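You operate a simulated robot arm through the tools that you are given. There is no shell and no other tool. Be economical: measure what you need, move in short steps, check, and stop when the job is done.

Carry out the task below with a simulated robot arm. There is one attempt and no reset: what you move stays moved.

Task
Put the green sleeve on the drip tray. Then put the paper pad on the top of the blue bench. Then put the grey handled cover on the top of the blue bench away on the shelf under the wooden bench. Then put the blue band coil on the top of the blue bench away on the top of the black bench. Then put one of the brass shims from the top of the blue bench on top of the black foam block. Then put the small grease tub on the bench shelf. Do these in the order given. Set down upright: grey handled cover.

It is judged by the outcome, as a careful person would: the job done as asked, and still so three seconds after it is handed in. It fails if anything else is knocked over, pushed out of place, dropped, spilled or broken. A push-on lid holds only when it is set on centred and level and pressed home; a screw cap is set on level and turned clockwise until tight.

Robot
A 7-joint arm with a vacuum gripper on a trunk, on a base that drives. Base frame: it is fixed to the floor where the robot stands at the start and does not move with it; the origin is under the middle of the robot, x ahead of it, y to its left, z up. Lengths are in m, angles in rad, forces in N, time in s.
Its first joint turns from -2.601 to 2.601 rad. Places, roughly: bench shelf (75x21 cm) [-5.68, 1.74, 0.98]; black foam block (9x6x5 cm) [-3.3, 2.6, 0.8]; blue band coil (4x4x4 cm) [-3.4, 2.4, 0.8]; brass shim [-3.25, 2.5, 0.75]; drip tray (10x15x4 cm) [-1.2, -1.2, 0.2]; green sleeve (3x3x5 cm) [0.5, -0.2, 0.8]; grey handled cover (13x26x18 cm) [-2.4, 2.6, 0.9]; paper pad [-1.25, 2, 1]; shelf under the wooden bench [5.3, -3.9, 0.2]; small grease tub [-5.25, 2.25, 0.75]; top of the black bench [-5.6, 1.6, 0.8]; top of the blue bench [-2.7, 2.5, 0.8]. Payload 1.06 kg.
Tool frame: the origin (TCP) lies in the middle of the cups' lips, and z points out of the cups. The gripper has 1 cup of 0.024 m across, covering 0.024 by 0.024 m (tool x, y); the bellows give 0.008 m. With the vacuum on, a cup seals on a smooth face that it is pressed against (1 to 4 N); it does not hold porous or soft things. The pull reaches 23 N.
Orientation is that of the tool frame in the base frame, as a unit quaternion [w, x, y, z]. With the cups facing straight down, the tool's x points along the base's -x, its y along +y and its z along -z.

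Tools
- The arm moves only by the tool apply_moves. Its argument "steps" is text: rows parted by semicolons, each of 7 numbers parted by spaces: the shift along the tool's x, y, z in m, then the turn, a rotation vector about the tool's x, y, z in rad, then the vacuum: 1 switches it on, 0 off. In form: dx dy dz ax ay az vacuum; .... A call has 1 to 12 rows; each row is the pose to reach, as a shift and turn from the pose commanded when the call began, along the tool's axes at that moment. Each row takes 0.2 s and may step no farther than 0.05 m and 0.15 rad from the row before; otherwise, or with a gripper value out of range, the whole call is refused. A pose out of reach is approached as far as the arm can. The call stops where the force on the tool passes 40 N (or 10 N more than at its start, if that is more) or the arm is blocked; 0.2 s more then pass. The pull builds up within a second once a cup has sealed. Time passes only in rows, and 0.2 s behind the last, so rows that repeat a pose give it time. The reply holds the time, the measured pose of the TCP, the force on the tool along the base axes and the pull of the vacuum, in the units named above and with some noise, with the torque about the TCP (base axes, N m) and any sound that the robot's microphone picked up.
- Cameras (640 x 400 px; columns grow to the right, rows downward): "scene" is now at [0.027, 0.1303, 1.4712]; the picture's right is [-0.37, -0.93, 0.00], its down [-0.55, 0.22, -0.81] and it looks along [0.75, -0.30, -0.59] (base axes); focal length 249 px, centre (320, 200). "wrist" rides on the gripper at [0.078, 0.019, -0.096] in the tool frame; the picture's right is [-0.24, 0.97, 0.00], its down [-0.71, -0.17, -0.69] and it looks along [-0.67, -0.16, 0.73] (tool axes); focal length 243 px, centre (320, 200). There is no depth. A picture from a camera that has moved, and an enlarged one, comes with that camera's place and axes in the base frame and with its lens. The place of the scene camera against the robot may be out by one fixed shift of up to 0.012 m in any direction.
- capture(camera): a new picture of that camera. No time passes.
- slide_trunk(by): slides the trunk up (or, below 0, down) by that many m; the arm and the scene camera ride with it, the base frame stays. It gives what a move gives, with no picture.
- base_move(legs): drives the robot by 1 to 6 legs, each [ahead, turn to the left] in m and rad, along the robot's own axes; the way and the turn of a leg run together, so that a leg with both is an arc; at most 1.5 m and 3.142 rad a leg. The arm and the cameras ride along, it lands a little off, and it stops where it bumps. It gives what a move gives.
- turn_head(pan, tilt): turns the head with the scene camera to pan (to the left, within 2.705 rad either way) and tilt (down, from -0.506 to 1.204), counted from straight ahead of the robot. It gives what a move gives.
- inspect(camera, box): a new picture of the part [left, top, right, bottom] of that camera's present view, enlarged. No time passes.
- sign_off(): hands the job in; it is judged then, once.

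Work in short steps. Places have to be worked out from the pictures, the camera data and where the tool is seen: move nearer, look again, correct. Check each grasp and each placing, and mend what went wrong. You have 186 turns and 148 pictures in all, those below and enlarged ones among them. Switch the vacuum off and draw the arm clear of the work before you hand the job in, unless the task says otherwise; then end with one line.

The tools are called as a command line: name --argument value ..., lists and objects as JSON in quotes. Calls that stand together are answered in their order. apply_moves: Moves the arm, as the interface text tells. Its arguments: {"type":"object","properties":{"steps":{"type":"string"}},"required":["steps"]} The other tools are called the same way: slide_trunk (by) slides the trunk up or down; base_move (legs) drives the base; turn_head (pan, tilt) turns the head that bears the scene camera; capture (camera) takes a picture; inspect (camera, box) takes an enlarged picture of a part of a camera's view; sign_off () hands the job in.

At the start:

```text
t: 0.0
eef_pos: [0.7169, -0.1327, 1.0811]
tool_rot: [0.0, 0.0, 1.0, 0.0]
force: [-0.9, -0.2, -0.1]
ft_torque: [-0.01, -0.06, -0.02]
pull: 0.0
trunk travel left (down, up): [-0.525, 0.185]
robot x, y, heading: [-0.0024, 0.0016, 0.001]
head pan, tilt: [-0.382, 0.628]
```

scene: 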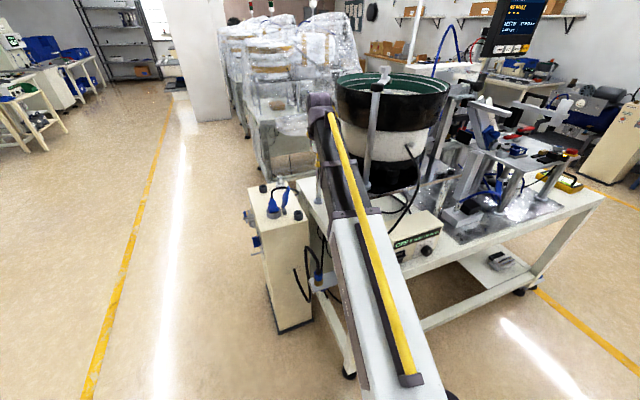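
wrist: 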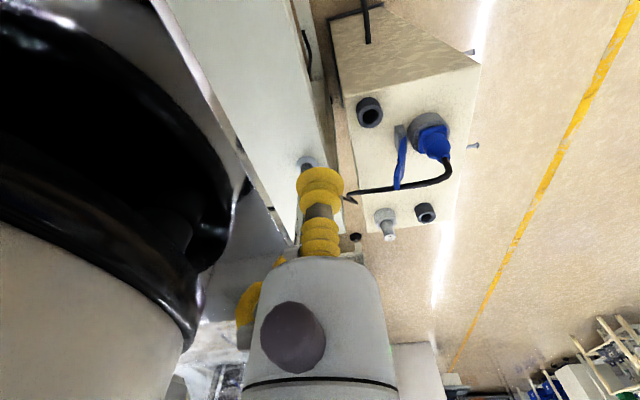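

The arm may hide the sleeve area in the scene view. I'll shift the tool up and to the left, then look again.

apply_moves --steps "0 0.04 -0.03 0 0 0 0;0 0.08 -0.06 0 0 0 0;0 0.12 -0.06 0 0 0 0;0 0.16 -0.06 0 0 0 0;0 0.20 -0.06 0 0 0 0;0 0.24 -0.06 0 0 0 0;0 0.28 -0.06 0 0 0 0"

capture --camera "scene"

capture --camera "wrist"

```text
t: 0.6
eef_pos: [0.7195, -0.0597, 1.1358]
tool_rot: [0.005, -0.002, 1.0, -0.003]
force: [5.8, 3.5, -8.5]
ft_torque: [-0.65, 0.06, -0.5]
pull: 0.1
trunk travel left (down, up): [-0.525, 0.185]
robot x, y, heading: [0.0003, 0.0018, -0.001]
head pan, tilt: [-0.382, 0.628]
stopped in row 3: the force on the tool passed its limit at 67 N (the readings are from after the stop); the commanded pose is now the measured one
```

```text
145 pictures are left
camera scene: at [0.0272, 0.1296, 1.4713], right [-0.37, -0.93, 0.0], down [-0.55, 0.22, -0.81], along [0.75, -0.3, -0.59], focal length 249 px, centre (320, 200)
```

scene: 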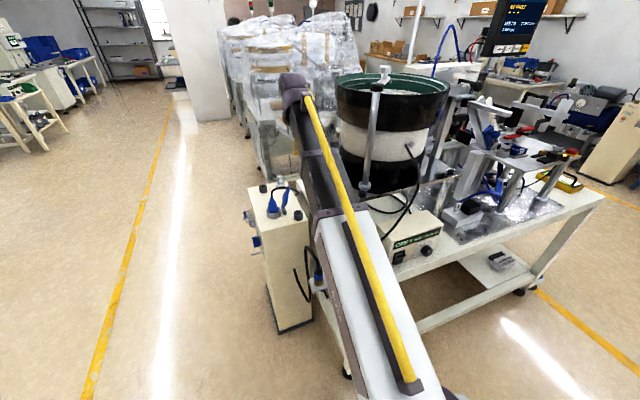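

```text
144 pictures are left
camera wrist: at [0.6397, -0.0415, 1.2311], right [0.23, 0.97, 0.0], down [0.7, -0.16, 0.69], along [0.67, -0.16, -0.72], focal length 243 px, centre (320, 200)
```

wrist: 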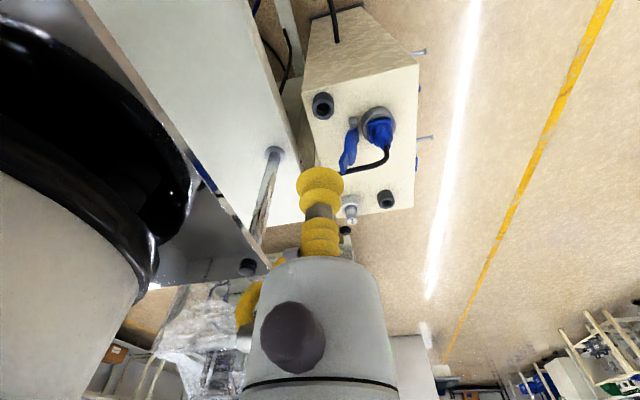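

The stop may have come from inertia, since nothing is visibly touching the tool. I'll hold still for a moment and then make a small move to read the force.

apply_moves --steps "0 0 0 0 0 0 0;0 0 0 0 0 0 0;0 0.01 0 0 0 0 0;0 0.02 0 0 0 0 0"

```text
t: 1.6
eef_pos: [0.7183, -0.0399, 1.1356]
tool_rot: [0.005, -0.003, 1.0, -0.003]
force: [3.8, -6.0, -10.0]
ft_torque: [0.51, -0.41, 0.42]
pull: 0.1
trunk travel left (down, up): [-0.525, 0.185]
robot x, y, heading: [0.0002, 0.0015, 0.001]
head pan, tilt: [-0.382, 0.628]
```

I'll hold still and read the force again to tell contact from inertia.

apply_moves --steps "0 0 0 0 0 0 0;0 0 0 0 0 0 0;0 0 0 0 0 0 0;0 0 0 0 0 0 0"

inspect --camera "scene" --box '[220, 40, 440, 200]'

```text
t: 2.6
eef_pos: [0.719, -0.0408, 1.1363]
tool_rot: [0.006, -0.003, 1.0, -0.002]
force: [1.9, 1.5, -5.0]
ft_torque: [-0.38, -0.1, -0.21]
pull: 0.0
trunk travel left (down, up): [-0.525, 0.185]
robot x, y, heading: [0.0017, 0.0014, -0.004]
head pan, tilt: [-0.382, 0.628]
```

```text
2.50 times, centred on (330, 120) of scene
camera zoom: at [0.027, 0.1303, 1.4712], right [-0.37, -0.93, 0.0], down [-0.55, 0.22, -0.81], along [0.75, -0.3, -0.59], focal length 622 px, centre (295, 400)
```

zoom: 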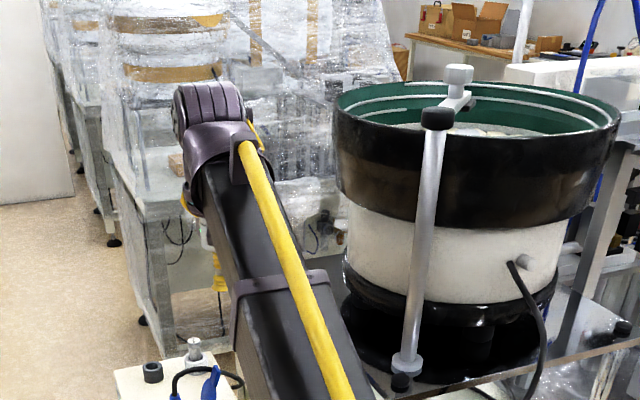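

The force is decaying, so it was inertia. I'll take gentler steps to the left to uncover the table.

apply_moves --steps "0 0.015 0 0 0 0 0;0 0.04 0 0 0 0 0;0 0.07 0 0 0 0 0;0 0.10 0 0 0 0 0;0 0.13 0 0 0 0 0;0 0.16 0 0 0 0 0;0 0.19 0 0 0 0 0;0 0.22 0 0 0 0 0;0 0.25 0 0 0 0 0;0 0.27 0 0 0 0 0;0 0.28 0 0 0 0 0;0 0.28 0 0 0 0 0"

capture --camera "scene"

```text
t: 5.2
eef_pos: [0.7159, 0.2399, 1.1344]
tool_rot: [0.005, -0.003, 1.0, -0.002]
force: [0.0, -0.3, 0.5]
ft_torque: [0.01, 0.01, 0.01]
pull: 0.0
trunk travel left (down, up): [-0.525, 0.185]
robot x, y, heading: [0.0017, -0.0013, 0.004]
head pan, tilt: [-0.382, 0.628]
```

```text
142 pictures are left
camera scene: at [0.027, 0.1304, 1.4712], right [-0.37, -0.93, 0.0], down [-0.55, 0.22, -0.81], along [0.75, -0.3, -0.59], focal length 249 px, centre (320, 200)
```

scene: 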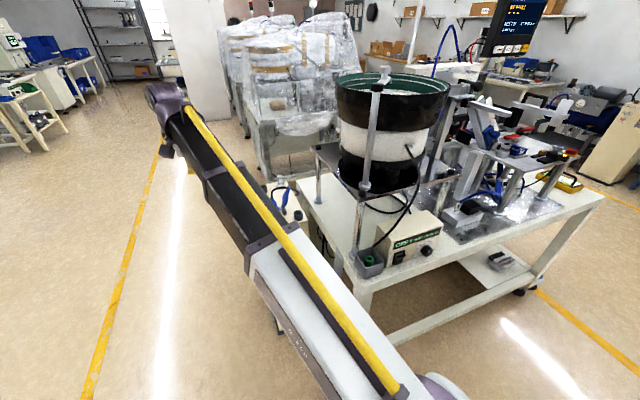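

Something green now shows at about (370,260), on the white table's near corner. I'll enlarge that area.

inspect --camera "scene" --box '[320, 210, 432, 280]'

inspect --camera "scene" --box '[280, 70, 480, 280]'

```text
5.71 times, centred on (376, 245) of scene
camera zoom: at [0.027, 0.1304, 1.4712], right [-0.37, -0.93, 0.0], down [-0.55, 0.22, -0.81], along [0.75, -0.3, -0.59], focal length 1421 px, centre (0, -57)
```

zoom: 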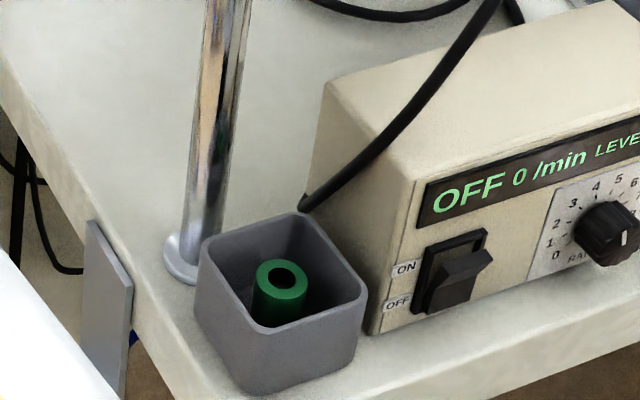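

```text
1.90 times, centred on (380, 175) of scene
camera zoom: at [0.027, 0.1304, 1.4712], right [-0.37, -0.93, 0.0], down [-0.55, 0.22, -0.81], along [0.75, -0.3, -0.59], focal length 474 px, centre (206, 248)
```

zoom: 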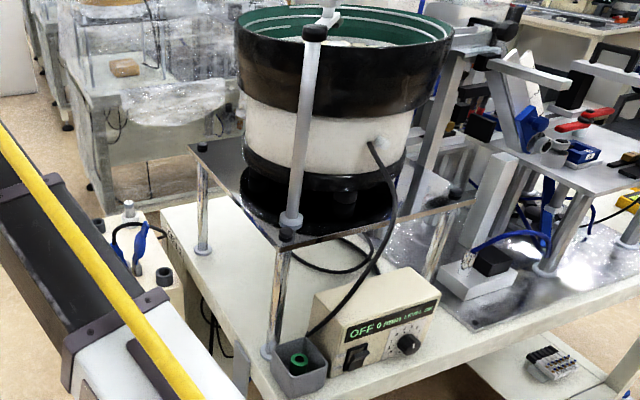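

The green sleeve stands in a grey open box at roughly (0.485,-0.235), with its top near z≈0.81. I'll back the base a little for a comfortable reach, and look once the arm is over it.

base_move --legs '[[-0.13, 0]]'

apply_moves --steps "0.01 -0.015 0 0 0 0 0;0.025 -0.04 0 0 0 0 0;0.04 -0.07 0 0 0 0 0;0.055 -0.10 0 0 0 0 0;0.07 -0.13 0 0 0 0 0;0.085 -0.16 0 0 0 0 0;0.1 -0.19 0 0 0 0 0;0.11 -0.22 0 0 0 0 0;0.11 -0.25 0 0 0 0 0;0.11 -0.28 0 0 0 0 0;0.11 -0.295 0 0 0 0 0;0.11 -0.30 0 0 0 0 0"

capture --camera "wrist"

capture --camera "scene"

```text
t: 6.5
eef_pos: [0.5881, 0.2384, 1.1349]
tool_rot: [0.004, -0.002, 1.0, -0.004]
force: [0.5, -0.2, 0.3]
ft_torque: [0.01, 0.02, 0.03]
pull: 0.1
trunk travel left (down, up): [-0.525, 0.185]
robot x, y, heading: [-0.1317, 0.0006, 0.003]
head pan, tilt: [-0.382, 0.628]
```

```text
t: 7.6
eef_pos: [0.5289, 0.1262, 1.1336]
tool_rot: [0.011, 0.001, 1.0, -0.001]
force: [2.7, -1.6, -3.5]
ft_torque: [0.2, -0.05, 0.14]
pull: 0.0
trunk travel left (down, up): [-0.525, 0.185]
robot x, y, heading: [-0.1301, 0.0017, -0.005]
head pan, tilt: [-0.382, 0.628]
stopped in row 5: the force on the tool passed its limit at 49 N (the readings are from after the stop); the commanded pose is now the measured one
```

```text
139 pictures are left
camera wrist: at [0.4496, 0.1451, 1.2278], right [0.24, 0.97, 0.0], down [0.69, -0.17, 0.7], along [0.68, -0.17, -0.71], focal length 243 px, centre (320, 200)
```

wrist: 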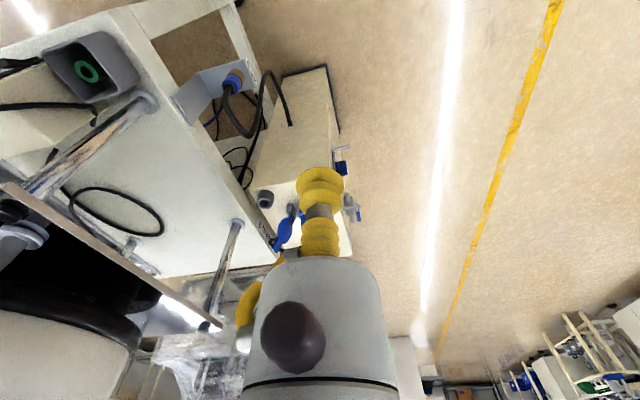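

```text
138 pictures are left
camera scene: at [-0.1015, 0.131, 1.4711], right [-0.37, -0.93, 0.0], down [-0.55, 0.22, -0.81], along [0.75, -0.3, -0.59], focal length 249 px, centre (320, 200)
```

scene: 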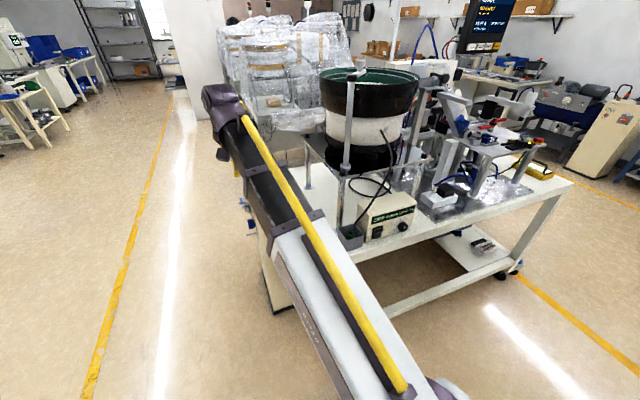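

Triangulating gives the sleeve top at about (0.482,-0.24,0.81). I'll go above it with smaller steps.

apply_moves --steps "0.005 -0.01 0 0 0 0 0;0.01 -0.03 0 0 0 0 0;0.015 -0.05 0 0 0 0 0;0.02 -0.075 0 0 0 0 0;0.025 -0.10 0 0 0 0 0;0.03 -0.125 0 0 0 0 0;0.035 -0.15 0 0 0 0 0;0.04 -0.175 0 0 0 0 0;0.045 -0.20 0 0 0 0 0;0.048 -0.22 0 0 0 0 0;0.048 -0.235 0 0 0 0 0;0.048 -0.24 0 0 0 0 0"

apply_moves --steps "0 -0.01 0.005 0 0 0 0;0 -0.03 0.015 0 0 0 0;0 -0.05 0.025 0 0 0 0;0 -0.07 0.035 0 0 0 0;0 -0.09 0.045 0 0 0 0;0 -0.11 0.055 0 0 0 0;0 -0.12 0.06 0 0 0 0;0 -0.125 0.065 0 0 0 0;0 -0.125 0.065 0 0 0 0"

capture --camera "wrist"

capture --camera "scene"

```text
t: 8.2
eef_pos: [0.5236, 0.1081, 1.1333]
tool_rot: [0.013, 0.006, 1.0, -0.001]
force: [4.0, -3.3, -6.9]
ft_torque: [0.29, -0.16, 0.25]
pull: 0.0
trunk travel left (down, up): [-0.525, 0.185]
robot x, y, heading: [-0.1296, -0.0008, -0.003]
head pan, tilt: [-0.382, 0.628]
stopped in row 2: the force on the tool passed its limit at 47 N (the readings are from after the stop); the commanded pose is now the measured one
```

```text
t: 10.2
eef_pos: [0.5249, -0.0168, 1.0691]
tool_rot: [0.014, 0.006, 1.0, -0.001]
force: [-0.1, -0.7, -0.2]
ft_torque: [0.03, -0.01, 0.02]
pull: 0.0
trunk travel left (down, up): [-0.525, 0.185]
robot x, y, heading: [-0.1279, 0.0024, -0.002]
head pan, tilt: [-0.382, 0.628]
```

```text
137 pictures are left
camera wrist: at [0.444, 0.0029, 1.1622], right [0.25, 0.97, 0.0], down [0.69, -0.18, 0.7], along [0.68, -0.17, -0.71], focal length 243 px, centre (320, 200)
```

wrist: 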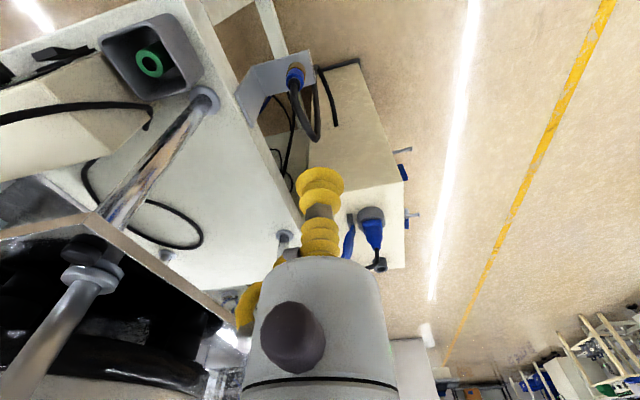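

```text
136 pictures are left
camera scene: at [-0.1018, 0.1303, 1.4712], right [-0.37, -0.93, 0.0], down [-0.55, 0.22, -0.81], along [0.75, -0.3, -0.59], focal length 249 px, centre (320, 200)
```

scene: 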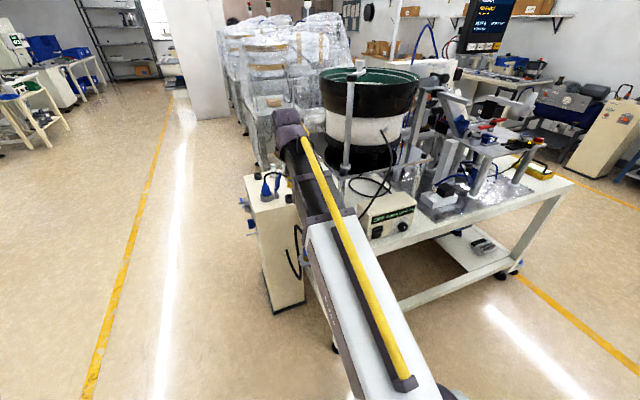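

The sleeve is at about (0.482,-0.235). I'll move on over it, keeping height for now.

apply_moves --steps "0.003 -0.01 0 0 0 0 0;0.007 -0.03 0 0 0 0 0;0.012 -0.05 0 0 0 0 0;0.017 -0.07 0 0 0 0 0;0.022 -0.09 0 0 0 0 0;0.027 -0.11 0 0 0 0 0;0.032 -0.13 0 0 0 0 0;0.037 -0.15 0 0 0 0 0;0.041 -0.17 0 0 0 0 0;0.042 -0.19 0 0 0 0 0;0.042 -0.205 0 0 0 0 0;0.042 -0.21 0 0 0 0 0"

capture --camera "wrist"

```text
t: 12.8
eef_pos: [0.4789, -0.2257, 1.0672]
tool_rot: [0.013, 0.006, 1.0, -0.001]
force: [0.3, -0.3, -0.6]
ft_torque: [0.0, 0.0, 0.02]
pull: 0.1
trunk travel left (down, up): [-0.525, 0.185]
robot x, y, heading: [-0.1297, -0.0008, -0.001]
head pan, tilt: [-0.382, 0.628]
```

```text
135 pictures are left
camera wrist: at [0.3995, -0.207, 1.1617], right [0.25, 0.97, 0.0], down [0.69, -0.18, 0.7], along [0.68, -0.17, -0.71], focal length 243 px, centre (320, 200)
```

wrist: 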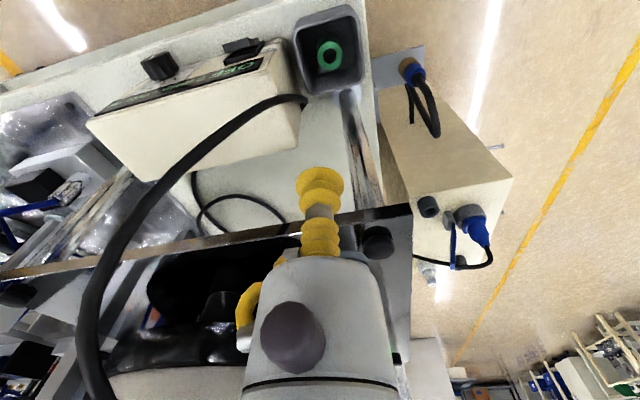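

The sleeve top triangulates to about (0.479,-0.215,0.84). The feeder plate edge at x≈0.51, z≈1.06 is close to the wrist, so I'll check the clearance in the scene view.

inspect --camera "scene" --box '[270, 60, 430, 260]'

```text
2.00 times, centred on (350, 160) of scene
camera zoom: at [-0.1019, 0.1302, 1.4712], right [-0.37, -0.93, 0.0], down [-0.55, 0.22, -0.81], along [0.75, -0.3, -0.59], focal length 497 px, centre (260, 280)
```

zoom: 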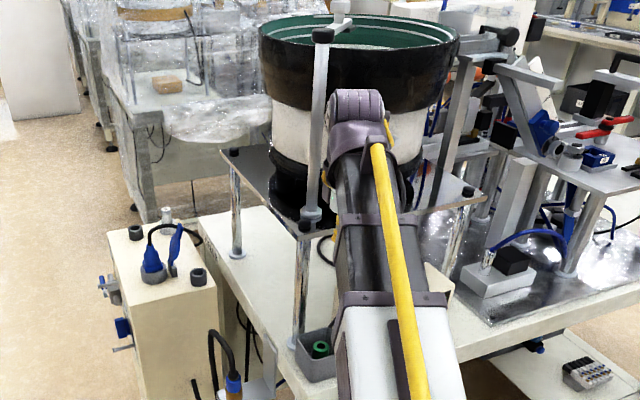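

There's little room, so I'll lean the wrist back about 0.1 rad, away from the plate, and align over the sleeve.

apply_moves --steps "0 0.003 0 0 -0.03 0 0;0 0.006 0 0 -0.06 0 0;0 0.009 0 0 -0.085 0 0;0 0.011 0 0 -0.09 0 0;0 0.011 0 0 -0.09 0 0"

```text
t: 13.9
eef_pos: [0.4799, -0.2144, 1.069]
tool_rot: [0.059, 0.006, 0.998, -0.001]
force: [0.5, 0.6, 0.0]
ft_torque: [0.0, 0.02, 0.02]
pull: 0.0
trunk travel left (down, up): [-0.525, 0.185]
robot x, y, heading: [-0.1313, -0.0005, -0.002]
head pan, tilt: [-0.382, 0.628]
```

Now I'll descend to about z=0.95 and look.

apply_moves --steps "0.001 0 0.01 0 0 0 0;0.0035 0 0.03 0 0 0 0;0.006 0 0.05 0 0 0 0;0.0083 0 0.07 0 0 0 0;0.0107 0 0.09 0 0 0 0;0.013 0 0.11 0 0 0 0;0.0142 0 0.119 0 0 0 0;0.0142 0 0.119 0 0 0 0"

capture --camera "wrist"

inspect --camera "scene" --box '[270, 60, 430, 260]'

```text
t: 15.8
eef_pos: [0.4794, -0.217, 0.948]
tool_rot: [0.058, 0.005, 0.998, -0.001]
force: [1.2, -0.5, -1.5]
ft_torque: [-0.03, 0.04, 0.02]
pull: 0.2
trunk travel left (down, up): [-0.525, 0.185]
robot x, y, heading: [-0.1321, -0.0004, -0.004]
head pan, tilt: [-0.382, 0.628]
```

```text
133 pictures are left
camera wrist: at [0.3912, -0.1958, 1.0346], right [0.24, 0.97, 0.03], down [0.62, -0.18, 0.76], along [0.74, -0.17, -0.65], focal length 243 px, centre (320, 200)
```

wrist: 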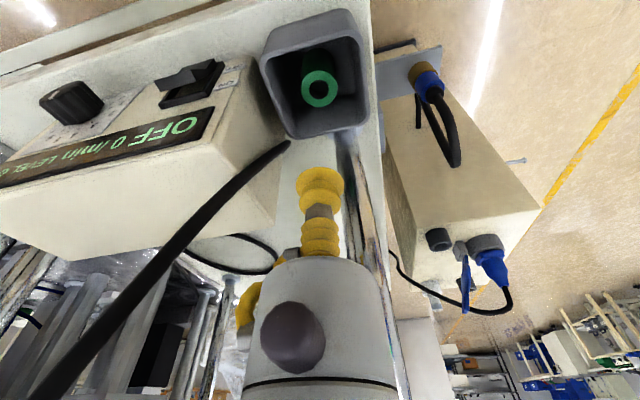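

```text
2.00 times, centred on (350, 160) of scene
camera zoom: at [-0.1018, 0.1303, 1.4712], right [-0.37, -0.93, 0.0], down [-0.55, 0.22, -0.81], along [0.75, -0.3, -0.59], focal length 497 px, centre (260, 280)
```

zoom: 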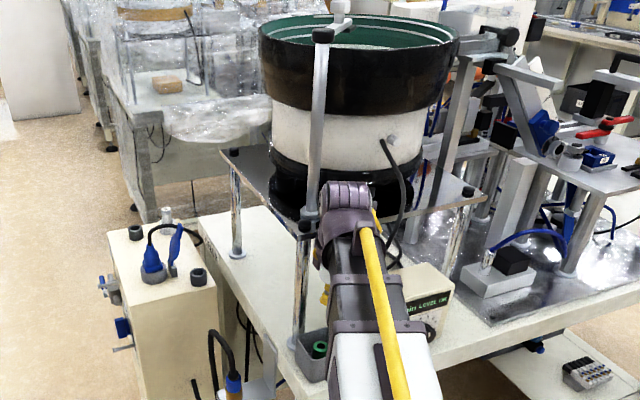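

The sleeve lies right under the tool line. I'll add a bit more lean and descend to about z=0.868, watching the force.

apply_moves --steps "0 0.001 0 0 -0.02 0 0;0 0.003 0 0 -0.04 0 0;0.0012 0.003 0.01 0 -0.04 0 0;0.0024 0.003 0.02 0 -0.04 0 0;0.0042 0.003 0.035 0 -0.04 0 0;0.006 0.003 0.05 0 -0.04 0 0;0.0077 0.003 0.065 0 -0.04 0 0;0.009 0.003 0.075 0 -0.04 0 0;0.0094 0.003 0.0795 0 -0.04 0 0;0.0094 0.003 0.0795 0 -0.04 0 0"

capture --camera "wrist"

inspect --camera "scene" --box '[270, 60, 430, 260]'

```text
t: 17.9
eef_pos: [0.4793, -0.2127, 0.8681]
tool_rot: [0.079, 0.006, 0.997, -0.001]
force: [0.1, 0.1, -0.1]
ft_torque: [0.01, 0.02, 0.02]
pull: 0.0
trunk travel left (down, up): [-0.525, 0.185]
robot x, y, heading: [-0.13, -0.0017, -0.003]
head pan, tilt: [-0.382, 0.628]
```

```text
131 pictures are left
camera wrist: at [0.3874, -0.1925, 0.9506], right [0.24, 0.97, 0.03], down [0.59, -0.18, 0.79], along [0.77, -0.17, -0.62], focal length 243 px, centre (320, 200)
```

wrist: 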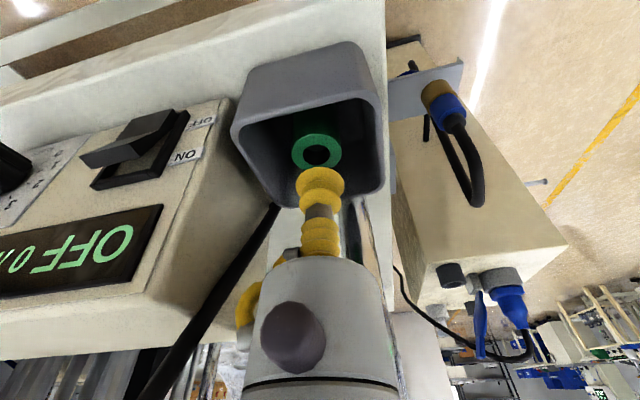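

```text
2.00 times, centred on (350, 160) of scene
camera zoom: at [-0.1019, 0.1303, 1.4712], right [-0.37, -0.93, 0.0], down [-0.55, 0.22, -0.81], along [0.75, -0.3, -0.59], focal length 497 px, centre (260, 280)
```

zoom: 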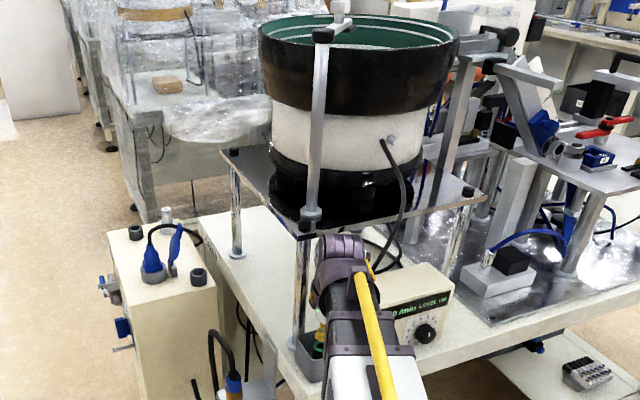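

The sleeve is centred under the cup at z≈0.841. I'll switch the vacuum on and lower gently until contact.

apply_moves --steps "0.0012 0 0.008 0 0 0 1;0.0024 0 0.015 0 0 0 1;0.0032 0 0.02 0 0 0 1;0.0036 0 0.023 0 0 0 1;0.0040 0 0.0255 0 0 0 1;0.0043 0 0.0275 0 0 0 1;0.0043 0 0.0275 0 0 0 1;0.0043 0 0.0275 0 0 0 1"

```text
t: 19.8
eef_pos: [0.4788, -0.213, 0.84]
tool_rot: [0.079, 0.006, 0.997, -0.001]
force: [2.6, -1.1, 14.3]
ft_torque: [-0.06, -0.03, 0.0]
pull: 22.9
trunk travel left (down, up): [-0.525, 0.185]
robot x, y, heading: [-0.1289, 0.0017, -0.003]
head pan, tilt: [-0.382, 0.628]
```

It's sealed, with a pull of 22.9 N. I'll lift straight up out of the box.

apply_moves --steps "-0.0008 0 -0.005 0 0 0 1;-0.002 0 -0.013 0 0 0 1;-0.0039 0 -0.025 0 0 0 1;-0.0063 0 -0.04 0 0 0 1;-0.0086 0 -0.055 0 0 0 1;-0.011 0 -0.07 0 0 0 1;-0.0126 0 -0.08 0 0 0 1;-0.0134 0 -0.085 0 0 0 1;-0.0134 0 -0.085 0 0 0 1"

capture --camera "wrist"

```text
t: 21.8
eef_pos: [0.4797, -0.2123, 0.9257]
tool_rot: [0.079, 0.005, 0.997, -0.001]
force: [-0.4, 0.3, -1.0]
ft_torque: [0.0, 0.01, 0.01]
pull: 22.9
trunk travel left (down, up): [-0.525, 0.185]
robot x, y, heading: [-0.1296, -0.0047, -0.0]
head pan, tilt: [-0.382, 0.628]
```

```text
129 pictures are left
camera wrist: at [0.3881, -0.1925, 1.0086], right [0.24, 0.97, 0.03], down [0.59, -0.18, 0.79], along [0.77, -0.17, -0.62], focal length 243 px, centre (320, 200)
```

wrist: 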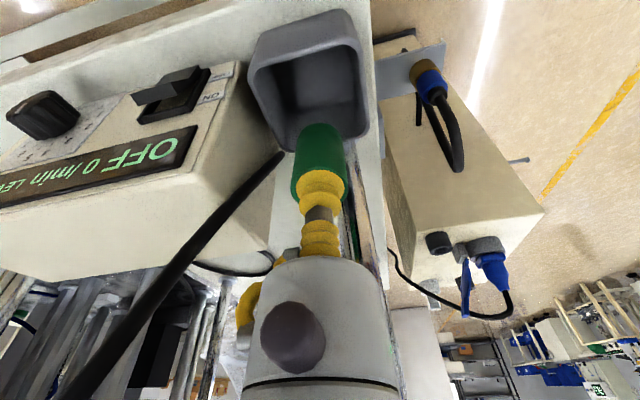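

The sleeve is held. I'll raise it a little more, level the tool, and drive backwards clear of the table.

apply_moves --steps "-0.0016 0 -0.01 0 0 0 1;-0.004 0 -0.025 0 0 0 1;-0.0063 0 -0.04 0 0 0 1;-0.008 0 -0.05 0 0 0 1;-0.0087 0 -0.055 0 0 0 1;-0.0087 0 -0.055 0 0 0 1"

base_move --legs '[[-0.3, 0]]'

turn_head --pan -2.4 --tilt 0.6

capture --camera "scene"

```text
t: 23.1
eef_pos: [0.4802, -0.2131, 0.9818]
tool_rot: [0.078, 0.005, 0.997, -0.001]
force: [0.3, 0.1, 0.0]
ft_torque: [0.0, 0.01, 0.03]
pull: 22.9
trunk travel left (down, up): [-0.525, 0.185]
robot x, y, heading: [-0.1298, 0.0011, -0.002]
head pan, tilt: [-0.382, 0.628]
```

```text
t: 24.7
eef_pos: [0.3191, -0.2114, 0.9819]
tool_rot: [0.078, 0.005, 0.997, -0.001]
force: [0.1, -0.3, -0.8]
ft_torque: [0.02, -0.01, 0.0]
pull: 22.9
trunk travel left (down, up): [-0.525, 0.185]
robot x, y, heading: [-0.2895, 0.0003, -0.003]
head pan, tilt: [-0.382, 0.628]
stopped in leg 1: the robot was blocked; the commanded pose is now the measured one
```

```text
t: 26.6
eef_pos: [0.3205, -0.2118, 0.9809]
tool_rot: [0.079, 0.004, 0.997, -0.001]
force: [0.0, 0.1, -0.5]
ft_torque: [0.0, 0.01, 0.01]
pull: 22.5
trunk travel left (down, up): [-0.525, 0.185]
robot x, y, heading: [-0.2852, -0.0006, -0.002]
head pan, tilt: [-2.4, 0.6]
```

```text
128 pictures are left
camera scene: at [-0.4082, 0.103, 1.4737], right [-0.68, 0.74, 0.0], down [0.42, 0.38, -0.83], along [-0.61, -0.56, -0.56], focal length 249 px, centre (320, 200)
```

scene: 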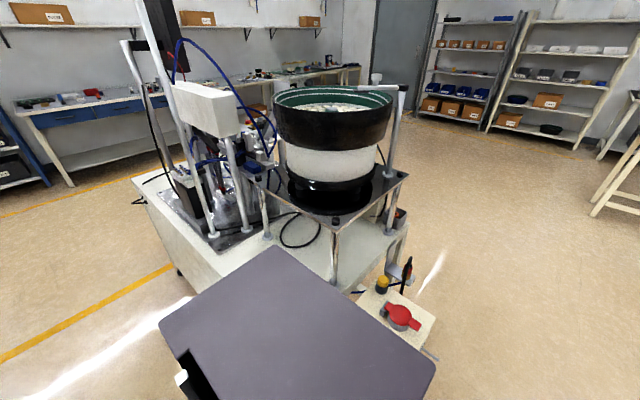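

The robot is blocked behind by another feeder machine. I'll come forward a touch and look around for a way out and for the tray.

base_move --legs '[[0.06, 0]]'

turn_head --pan -1.6 --tilt 0.6

capture --camera "scene"

turn_head --pan 1.57 --tilt 0.5

capture --camera "scene"

turn_head --pan 2.5 --tilt 0.5

capture --camera "scene"

```text
t: 27.6
eef_pos: [0.3805, -0.212, 0.9812]
tool_rot: [0.078, 0.004, 0.997, -0.002]
force: [-0.1, 0.2, 0.5]
ft_torque: [-0.02, 0.02, -0.06]
pull: 22.4
trunk travel left (down, up): [-0.525, 0.185]
robot x, y, heading: [-0.2252, 0.0003, 0.001]
head pan, tilt: [-2.4, 0.6]
```

```text
t: 28.7
eef_pos: [0.3797, -0.2115, 0.9824]
tool_rot: [0.078, 0.005, 0.997, -0.001]
force: [0.1, 0.0, 0.1]
ft_torque: [0.0, 0.02, -0.02]
pull: 23.1
trunk travel left (down, up): [-0.525, 0.185]
robot x, y, heading: [-0.2307, -0.0017, -0.001]
head pan, tilt: [-1.6, 0.6]
```

```text
127 pictures are left
camera scene: at [-0.2845, 0.0745, 1.4737], right [-1.0, 0.03, 0.0], down [0.02, 0.56, -0.83], along [-0.03, -0.82, -0.56], focal length 249 px, centre (320, 200)
```

scene: 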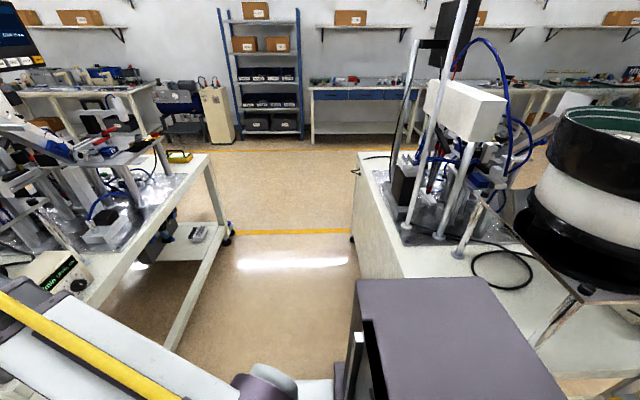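

```text
t: 31.4
eef_pos: [0.381, -0.212, 0.981]
tool_rot: [0.078, 0.005, 0.997, -0.001]
force: [-0.3, 0.4, 0.6]
ft_torque: [0.01, -0.02, 0.03]
pull: 22.8
trunk travel left (down, up): [-0.525, 0.185]
robot x, y, heading: [-0.2277, -0.0034, 0.004]
head pan, tilt: [1.571, 0.499]
```

```text
126 pictures are left
camera scene: at [-0.2818, 0.2538, 1.4828], right [1.0, 0.0, 0.0], down [0.0, -0.48, -0.88], along [0.0, 0.88, -0.48], focal length 249 px, centre (320, 200)
```

scene: 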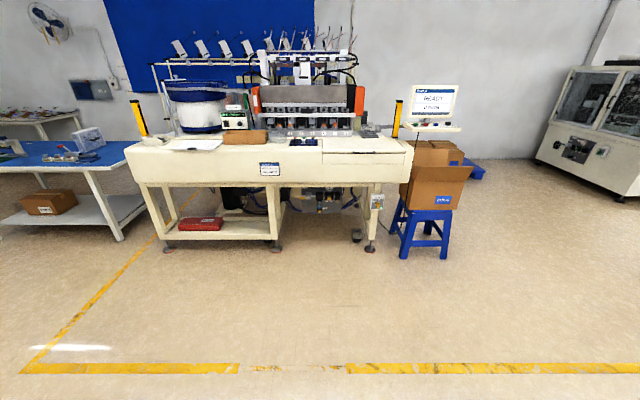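

```text
t: 32.6
eef_pos: [0.3807, -0.2111, 0.9814]
tool_rot: [0.079, 0.004, 0.997, -0.001]
force: [0.2, 0.1, -0.2]
ft_torque: [-0.02, -0.01, -0.02]
pull: 23.0
trunk travel left (down, up): [-0.525, 0.185]
robot x, y, heading: [-0.2284, -0.0022, -0.007]
head pan, tilt: [2.499, 0.499]
```

```text
125 pictures are left
camera scene: at [-0.3546, 0.2174, 1.4828], right [0.6, 0.8, 0.0], down [0.38, -0.29, -0.88], along [-0.7, 0.53, -0.48], focal length 249 px, centre (320, 200)
```

scene: 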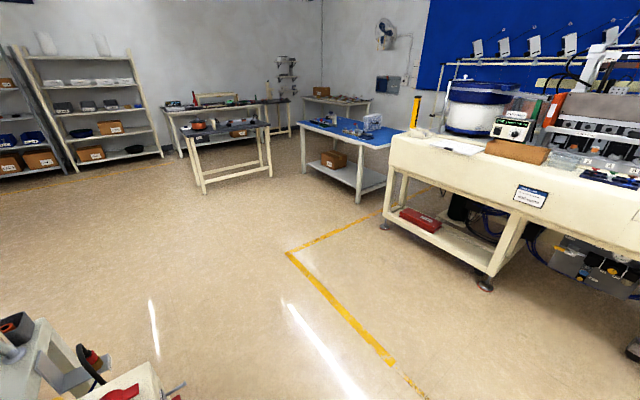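

The tray must be low at the far (west) side of the back table. I'll go around through the open floor: turn left, forward, west, then look.

base_move --legs '[[0, 1.571], [0.7, 0], [0, 1.571], [1.2, 0]]'

turn_head --pan 1.3 --tilt 0.6

capture --camera "scene"

```text
t: 35.2
eef_pos: [0.3713, 0.3059, 0.9816]
tool_rot: [0.072, -0.382, 0.921, 0.03]
force: [0.6, -0.6, -0.7]
ft_torque: [0.01, 0.03, 0.02]
pull: 22.8
trunk travel left (down, up): [-0.525, 0.185]
robot x, y, heading: [-0.1996, 0.014, 0.66]
head pan, tilt: [2.499, 0.499]
stopped in leg 1: the robot was blocked; the commanded pose is now the measured one
```

```text
t: 36.6
eef_pos: [0.3714, 0.3061, 0.9814]
tool_rot: [0.074, -0.381, 0.921, 0.03]
force: [-1.4, 0.0, 0.5]
ft_torque: [0.02, 0.01, -0.02]
pull: 22.4
trunk travel left (down, up): [-0.525, 0.185]
robot x, y, heading: [-0.2021, 0.0177, 0.66]
head pan, tilt: [1.3, 0.6]
```

```text
124 pictures are left
camera scene: at [-0.3835, 0.1957, 1.4737], right [0.92, 0.38, 0.0], down [0.22, -0.52, -0.83], along [-0.32, 0.76, -0.56], focal length 249 px, centre (320, 200)
```

scene: 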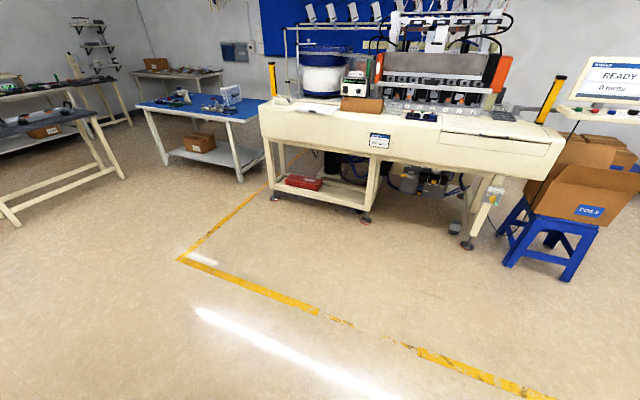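

The robot's rear corner caught while turning. I'll go forward along the present heading first, then continue turning.

base_move --legs '[[0.25, 0.2], [0.3, 0.711], [0.1, 0]]'

```text
t: 41.0
eef_pos: [0.1989, 1.1941, 0.9823]
tool_rot: [-0.052, 0.749, -0.658, -0.058]
force: [0.4, -0.1, 0.5]
ft_torque: [0.02, 0.0, -0.01]
pull: 22.6
trunk travel left (down, up): [-0.525, 0.185]
robot x, y, heading: [0.0812, 0.5659, 1.573]
head pan, tilt: [1.3, 0.6]
```

The robot is clear now. I'll turn west and drive past the back table.

base_move --legs '[[0.12, 0], [0, 1.571], [1.4, 0], [0.75, 0]]'

turn_head --pan 1.9 --tilt 0.6

capture --camera "scene"

```text
t: 56.5
eef_pos: [-2.7257, 0.7485, 0.9812]
tool_rot: [0.006, 0.994, 0.078, -0.078]
force: [0.4, 0.6, -0.3]
ft_torque: [0.01, -0.01, -0.02]
pull: 22.9
trunk travel left (down, up): [-0.525, 0.185]
robot x, y, heading: [-2.092, 0.6461, -3.106]
head pan, tilt: [1.3, 0.6]
```

```text
t: 57.5
eef_pos: [-2.7267, 0.7493, 0.9807]
tool_rot: [0.005, 0.994, 0.078, -0.078]
force: [0.7, 0.9, -0.6]
ft_torque: [0.0, 0.0, 0.0]
pull: 23.3
trunk travel left (down, up): [-0.525, 0.185]
robot x, y, heading: [-2.0906, 0.649, -3.108]
head pan, tilt: [1.901, 0.6]
```

```text
123 pictures are left
camera scene: at [-2.0205, 0.3903, 1.4737], right [-0.94, -0.35, 0.0], down [-0.2, 0.53, -0.83], along [0.29, -0.77, -0.56], focal length 249 px, centre (320, 200)
```

scene: 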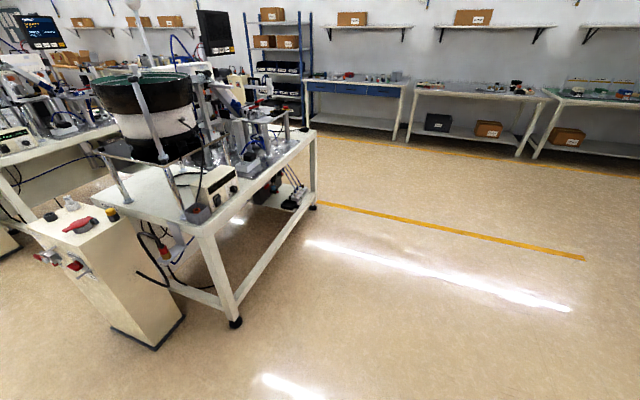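

The tray appears to be on the low shelf at the table's west side. I'll drive south along x≈-2.05, face east, and look.

inspect --camera "scene" --box '[200, 140, 340, 240]'

base_move --legs '[[0, 1.53], [1.4, 0], [0.4, 0], [0, 1.571]]'

turn_head --pan 0.3 --tilt 0.75

capture --camera "scene"

```text
4.00 times, centred on (270, 190) of scene
camera zoom: at [-2.0205, 0.3903, 1.4737], right [-0.94, -0.35, 0.0], down [-0.2, 0.53, -0.83], along [0.29, -0.77, -0.56], focal length 995 px, centre (520, 240)
```

zoom: 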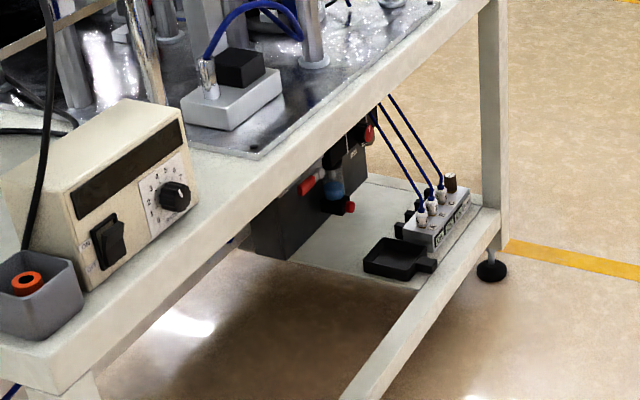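

```text
t: 74.1
eef_pos: [-1.5302, -1.2899, 0.9806]
tool_rot: [0.078, -0.049, 0.996, 0.003]
force: [-0.6, 0.2, -0.3]
ft_torque: [-0.01, -0.02, -0.01]
pull: 23.0
trunk travel left (down, up): [-0.525, 0.185]
robot x, y, heading: [-2.1565, -1.1519, -0.03]
head pan, tilt: [1.901, 0.6]
```

```text
t: 75.7
eef_pos: [-1.5298, -1.2896, 0.9817]
tool_rot: [0.079, -0.048, 0.996, 0.003]
force: [-0.8, 0.2, -0.3]
ft_torque: [-0.03, -0.01, 0.01]
pull: 23.1
trunk travel left (down, up): [-0.525, 0.185]
robot x, y, heading: [-2.1575, -1.1509, -0.026]
head pan, tilt: [0.3, 0.75]
```

```text
121 pictures are left
camera scene: at [-2.1268, -0.9671, 1.4608], right [0.27, -0.96, 0.0], down [-0.66, -0.18, -0.73], along [0.7, 0.2, -0.68], focal length 249 px, centre (320, 200)
```

scene: 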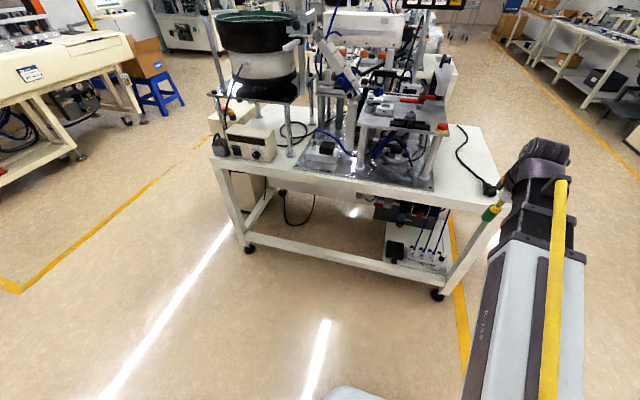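

The tray is a small black tray at about (-1.15,-1.17,0.2), about 12 cm inside the table edge (x≈-1.27). I'll enlarge it first, and lower the trunk while the tool is over free floor.

inspect --camera "scene" --box '[360, 190, 480, 290]'

slide_trunk --by -0.5

capture --camera "wrist"

capture --camera "scene"

```text
4.00 times, centred on (420, 240) of scene
camera zoom: at [-2.1268, -0.9671, 1.4608], right [0.27, -0.96, 0.0], down [-0.66, -0.18, -0.73], along [0.7, 0.2, -0.68], focal length 995 px, centre (-80, 40)
```

zoom: 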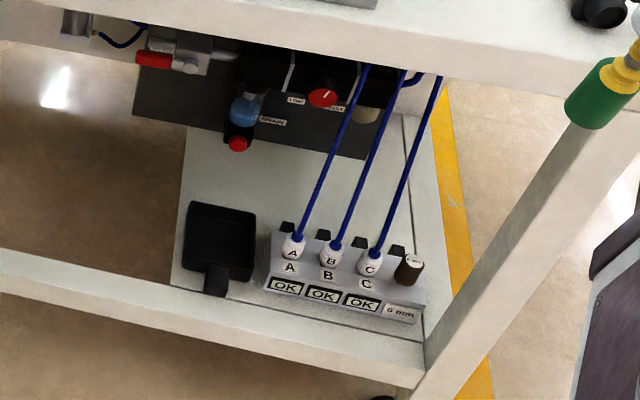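

```text
refused: -0.5 is not a number from -0.4 to 0.4
```

```text
119 pictures are left
camera wrist: at [-1.6233, -1.2805, 1.0641], right [0.14, 0.99, 0.04], down [0.61, -0.11, 0.79], along [0.78, -0.09, -0.62], focal length 243 px, centre (320, 200)
```

wrist: 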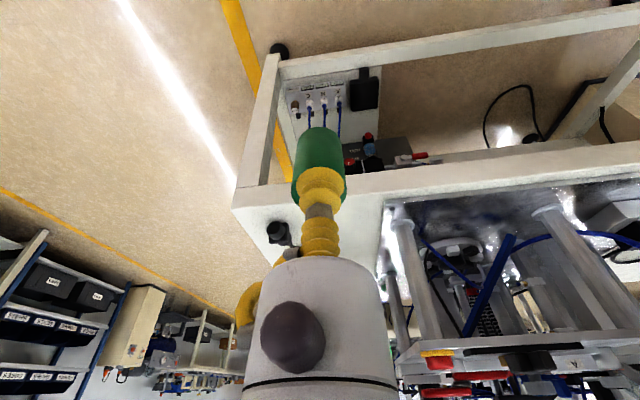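

```text
118 pictures are left
camera scene: at [-2.1268, -0.9671, 1.4608], right [0.27, -0.96, 0.0], down [-0.66, -0.18, -0.73], along [0.7, 0.2, -0.68], focal length 249 px, centre (320, 200)
```

scene: 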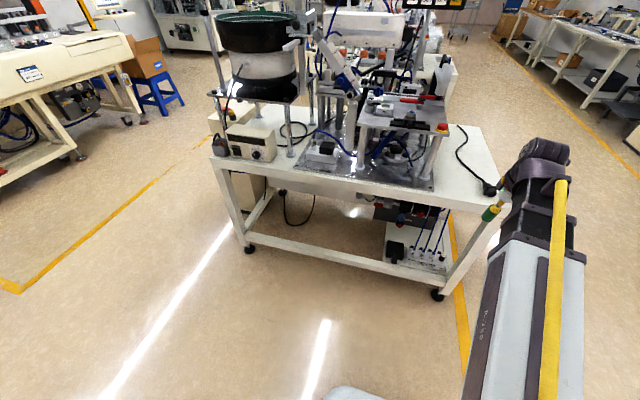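

The tray centre is at about (-1.145,-1.156). I'll lower the trunk in two slides.

slide_trunk --by -0.4

slide_trunk --by -0.11

turn_head --pan -0.1 --tilt 0.45

capture --camera "wrist"

capture --camera "scene"

```text
t: 79.6
eef_pos: [-1.5294, -1.2899, 0.5817]
tool_rot: [0.078, -0.049, 0.996, 0.003]
force: [-0.3, -1.0, 0.7]
ft_torque: [-0.01, -0.01, 0.02]
pull: 22.4
trunk travel left (down, up): [-0.125, 0.585]
robot x, y, heading: [-2.1541, -1.1561, -0.031]
head pan, tilt: [0.3, 0.75]
```

```text
t: 81.0
eef_pos: [-1.5307, -1.2913, 0.4721]
tool_rot: [0.078, -0.048, 0.996, 0.003]
force: [-0.4, -0.1, -0.2]
ft_torque: [0.01, -0.03, -0.01]
pull: 23.0
trunk travel left (down, up): [-0.015, 0.695]
robot x, y, heading: [-2.1556, -1.1516, -0.03]
head pan, tilt: [0.3, 0.75]
```

```text
t: 81.8
eef_pos: [-1.53, -1.2906, 0.4708]
tool_rot: [0.079, -0.049, 0.996, 0.003]
force: [-1.0, -0.4, -0.2]
ft_torque: [0.02, -0.02, 0.02]
pull: 22.9
trunk travel left (down, up): [-0.015, 0.695]
robot x, y, heading: [-2.1591, -1.1515, -0.024]
head pan, tilt: [-0.099, 0.45]
```

```text
117 pictures are left
camera wrist: at [-1.6232, -1.2805, 0.5541], right [0.14, 0.99, 0.04], down [0.61, -0.11, 0.79], along [0.78, -0.09, -0.62], focal length 243 px, centre (320, 200)
```

wrist: 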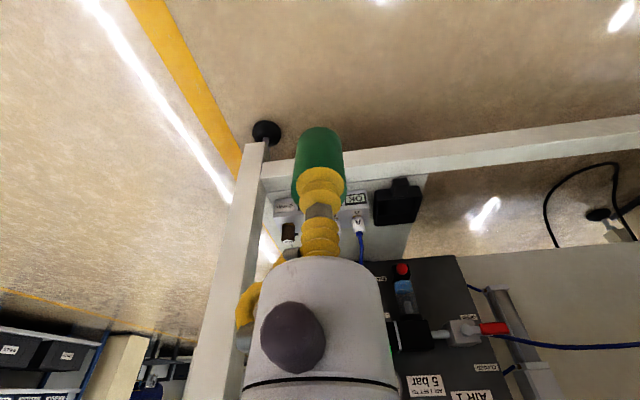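

```text
116 pictures are left
camera scene: at [-2.1154, -1.0011, 0.9772], right [-0.13, -0.99, 0.0], down [-0.43, 0.06, -0.9], along [0.89, -0.11, -0.44], focal length 249 px, centre (320, 200)
```

scene: 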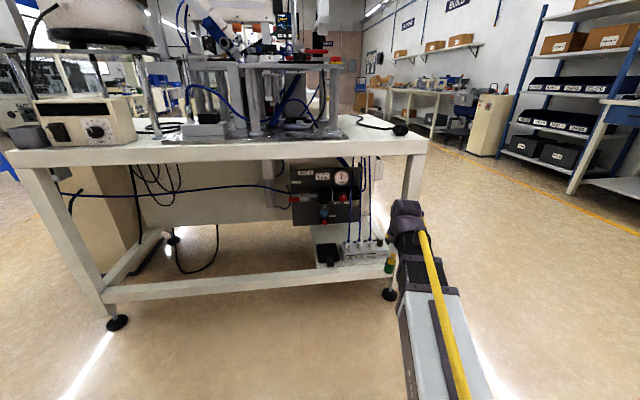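

The trunk is low now. I'll shift the tool left in line with the tray and a bit lower while still in front of the table.

apply_moves --steps "0.0003 0.01 0.005 0 0 0 1;0.0006 0.027 0.015 0 0 0 1;0.001 0.045 0.03 0 0 0 1;0.0014 0.063 0.045 0 0 0 1;0.0018 0.08 0.06 0 0 0 1;0.0022 0.098 0.075 0 0 0 1;0.0026 0.115 0.09 0 0 0 1;0.0029 0.127 0.098 0 0 0 1;0.0029 0.133 0.1008 0 0 0 1;0.0029 0.133 0.1008 0 0 0 1"

base_move --legs '[[0.2, 0.026]]'

capture --camera "wrist"

capture --camera "scene"

```text
t: 84.0
eef_pos: [-1.532, -1.1567, 0.371]
tool_rot: [0.078, -0.048, 0.996, 0.003]
force: [-0.1, -0.6, -0.2]
ft_torque: [0.01, -0.04, 0.02]
pull: 23.4
trunk travel left (down, up): [-0.015, 0.695]
robot x, y, heading: [-2.1551, -1.1522, -0.032]
head pan, tilt: [-0.099, 0.45]
```

```text
t: 85.7
eef_pos: [-1.3282, -1.1446, 0.372]
tool_rot: [0.078, -0.061, 0.995, 0.004]
force: [0.0, 0.3, -0.4]
ft_torque: [-0.04, -0.05, 0.04]
pull: 22.8
trunk travel left (down, up): [-0.015, 0.695]
robot x, y, heading: [-1.9544, -1.1569, -0.005]
head pan, tilt: [-0.099, 0.45]
```

```text
115 pictures are left
camera wrist: at [-1.421, -1.1377, 0.4544], right [0.11, 0.99, 0.04], down [0.61, -0.1, 0.79], along [0.79, -0.07, -0.62], focal length 243 px, centre (320, 200)
```

wrist: 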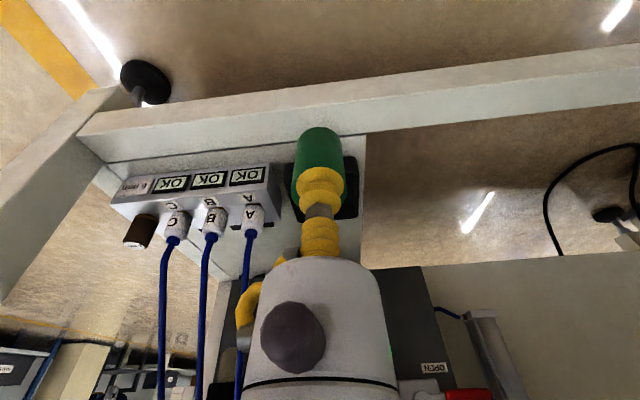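

```text
114 pictures are left
camera scene: at [-1.9159, -1.0033, 0.9772], right [-0.1, -0.99, 0.0], down [-0.43, 0.05, -0.9], along [0.9, -0.09, -0.44], focal length 249 px, centre (320, 200)
```

scene: 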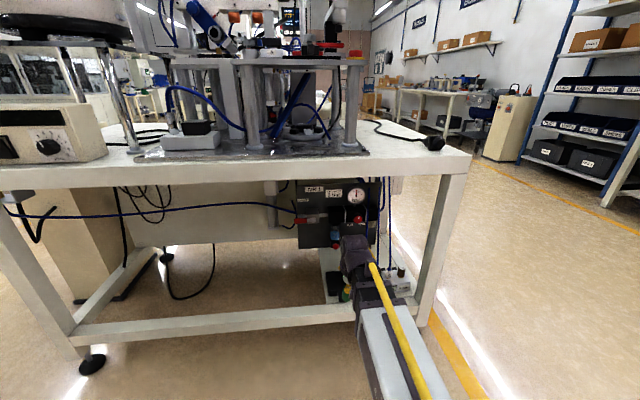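

The forearm is about level at z≈0.59, well below the table underside. I'll extend in over the tray.

apply_moves --steps "-0.008 -0.002 0.0013 0 0 0 1;-0.025 -0.005 0.004 0 0 0 1;-0.045 -0.009 0.007 0 0 0 1;-0.065 -0.013 0.0103 0 0 0 1;-0.085 -0.017 0.0135 0 0 0 1;-0.105 -0.021 0.0166 0 0 0 1;-0.125 -0.025 0.02 0 0 0 1;-0.145 -0.028 0.023 0 0 0 1;-0.165 -0.032 0.026 0 0 0 1;-0.178 -0.0346 0.0282 0 0 0 1;-0.183 -0.0356 0.029 0 0 0 1;-0.183 -0.0356 0.029 0 0 0 1"

capture --camera "wrist"

capture --camera "scene"

```text
t: 88.3
eef_pos: [-1.1393, -1.1586, 0.3726]
tool_rot: [0.079, -0.061, 0.995, 0.003]
force: [-0.4, -0.2, 0.1]
ft_torque: [-0.01, 0.03, -0.02]
pull: 22.4
trunk travel left (down, up): [-0.015, 0.695]
robot x, y, heading: [-1.9519, -1.1574, -0.005]
head pan, tilt: [-0.099, 0.45]
```

```text
113 pictures are left
camera wrist: at [-1.233, -1.1503, 0.4546], right [0.11, 0.99, 0.04], down [0.61, -0.1, 0.79], along [0.79, -0.07, -0.62], focal length 243 px, centre (320, 200)
```

wrist: 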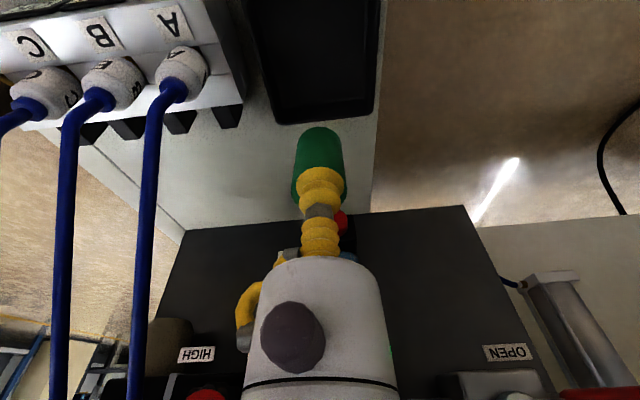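

```text
112 pictures are left
camera scene: at [-1.9159, -1.0033, 0.9772], right [-0.1, -0.99, 0.0], down [-0.43, 0.05, -0.9], along [0.9, -0.09, -0.44], focal length 249 px, centre (320, 200)
```

scene: 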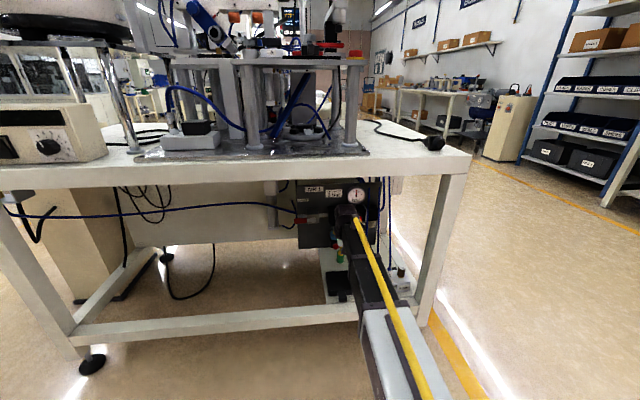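

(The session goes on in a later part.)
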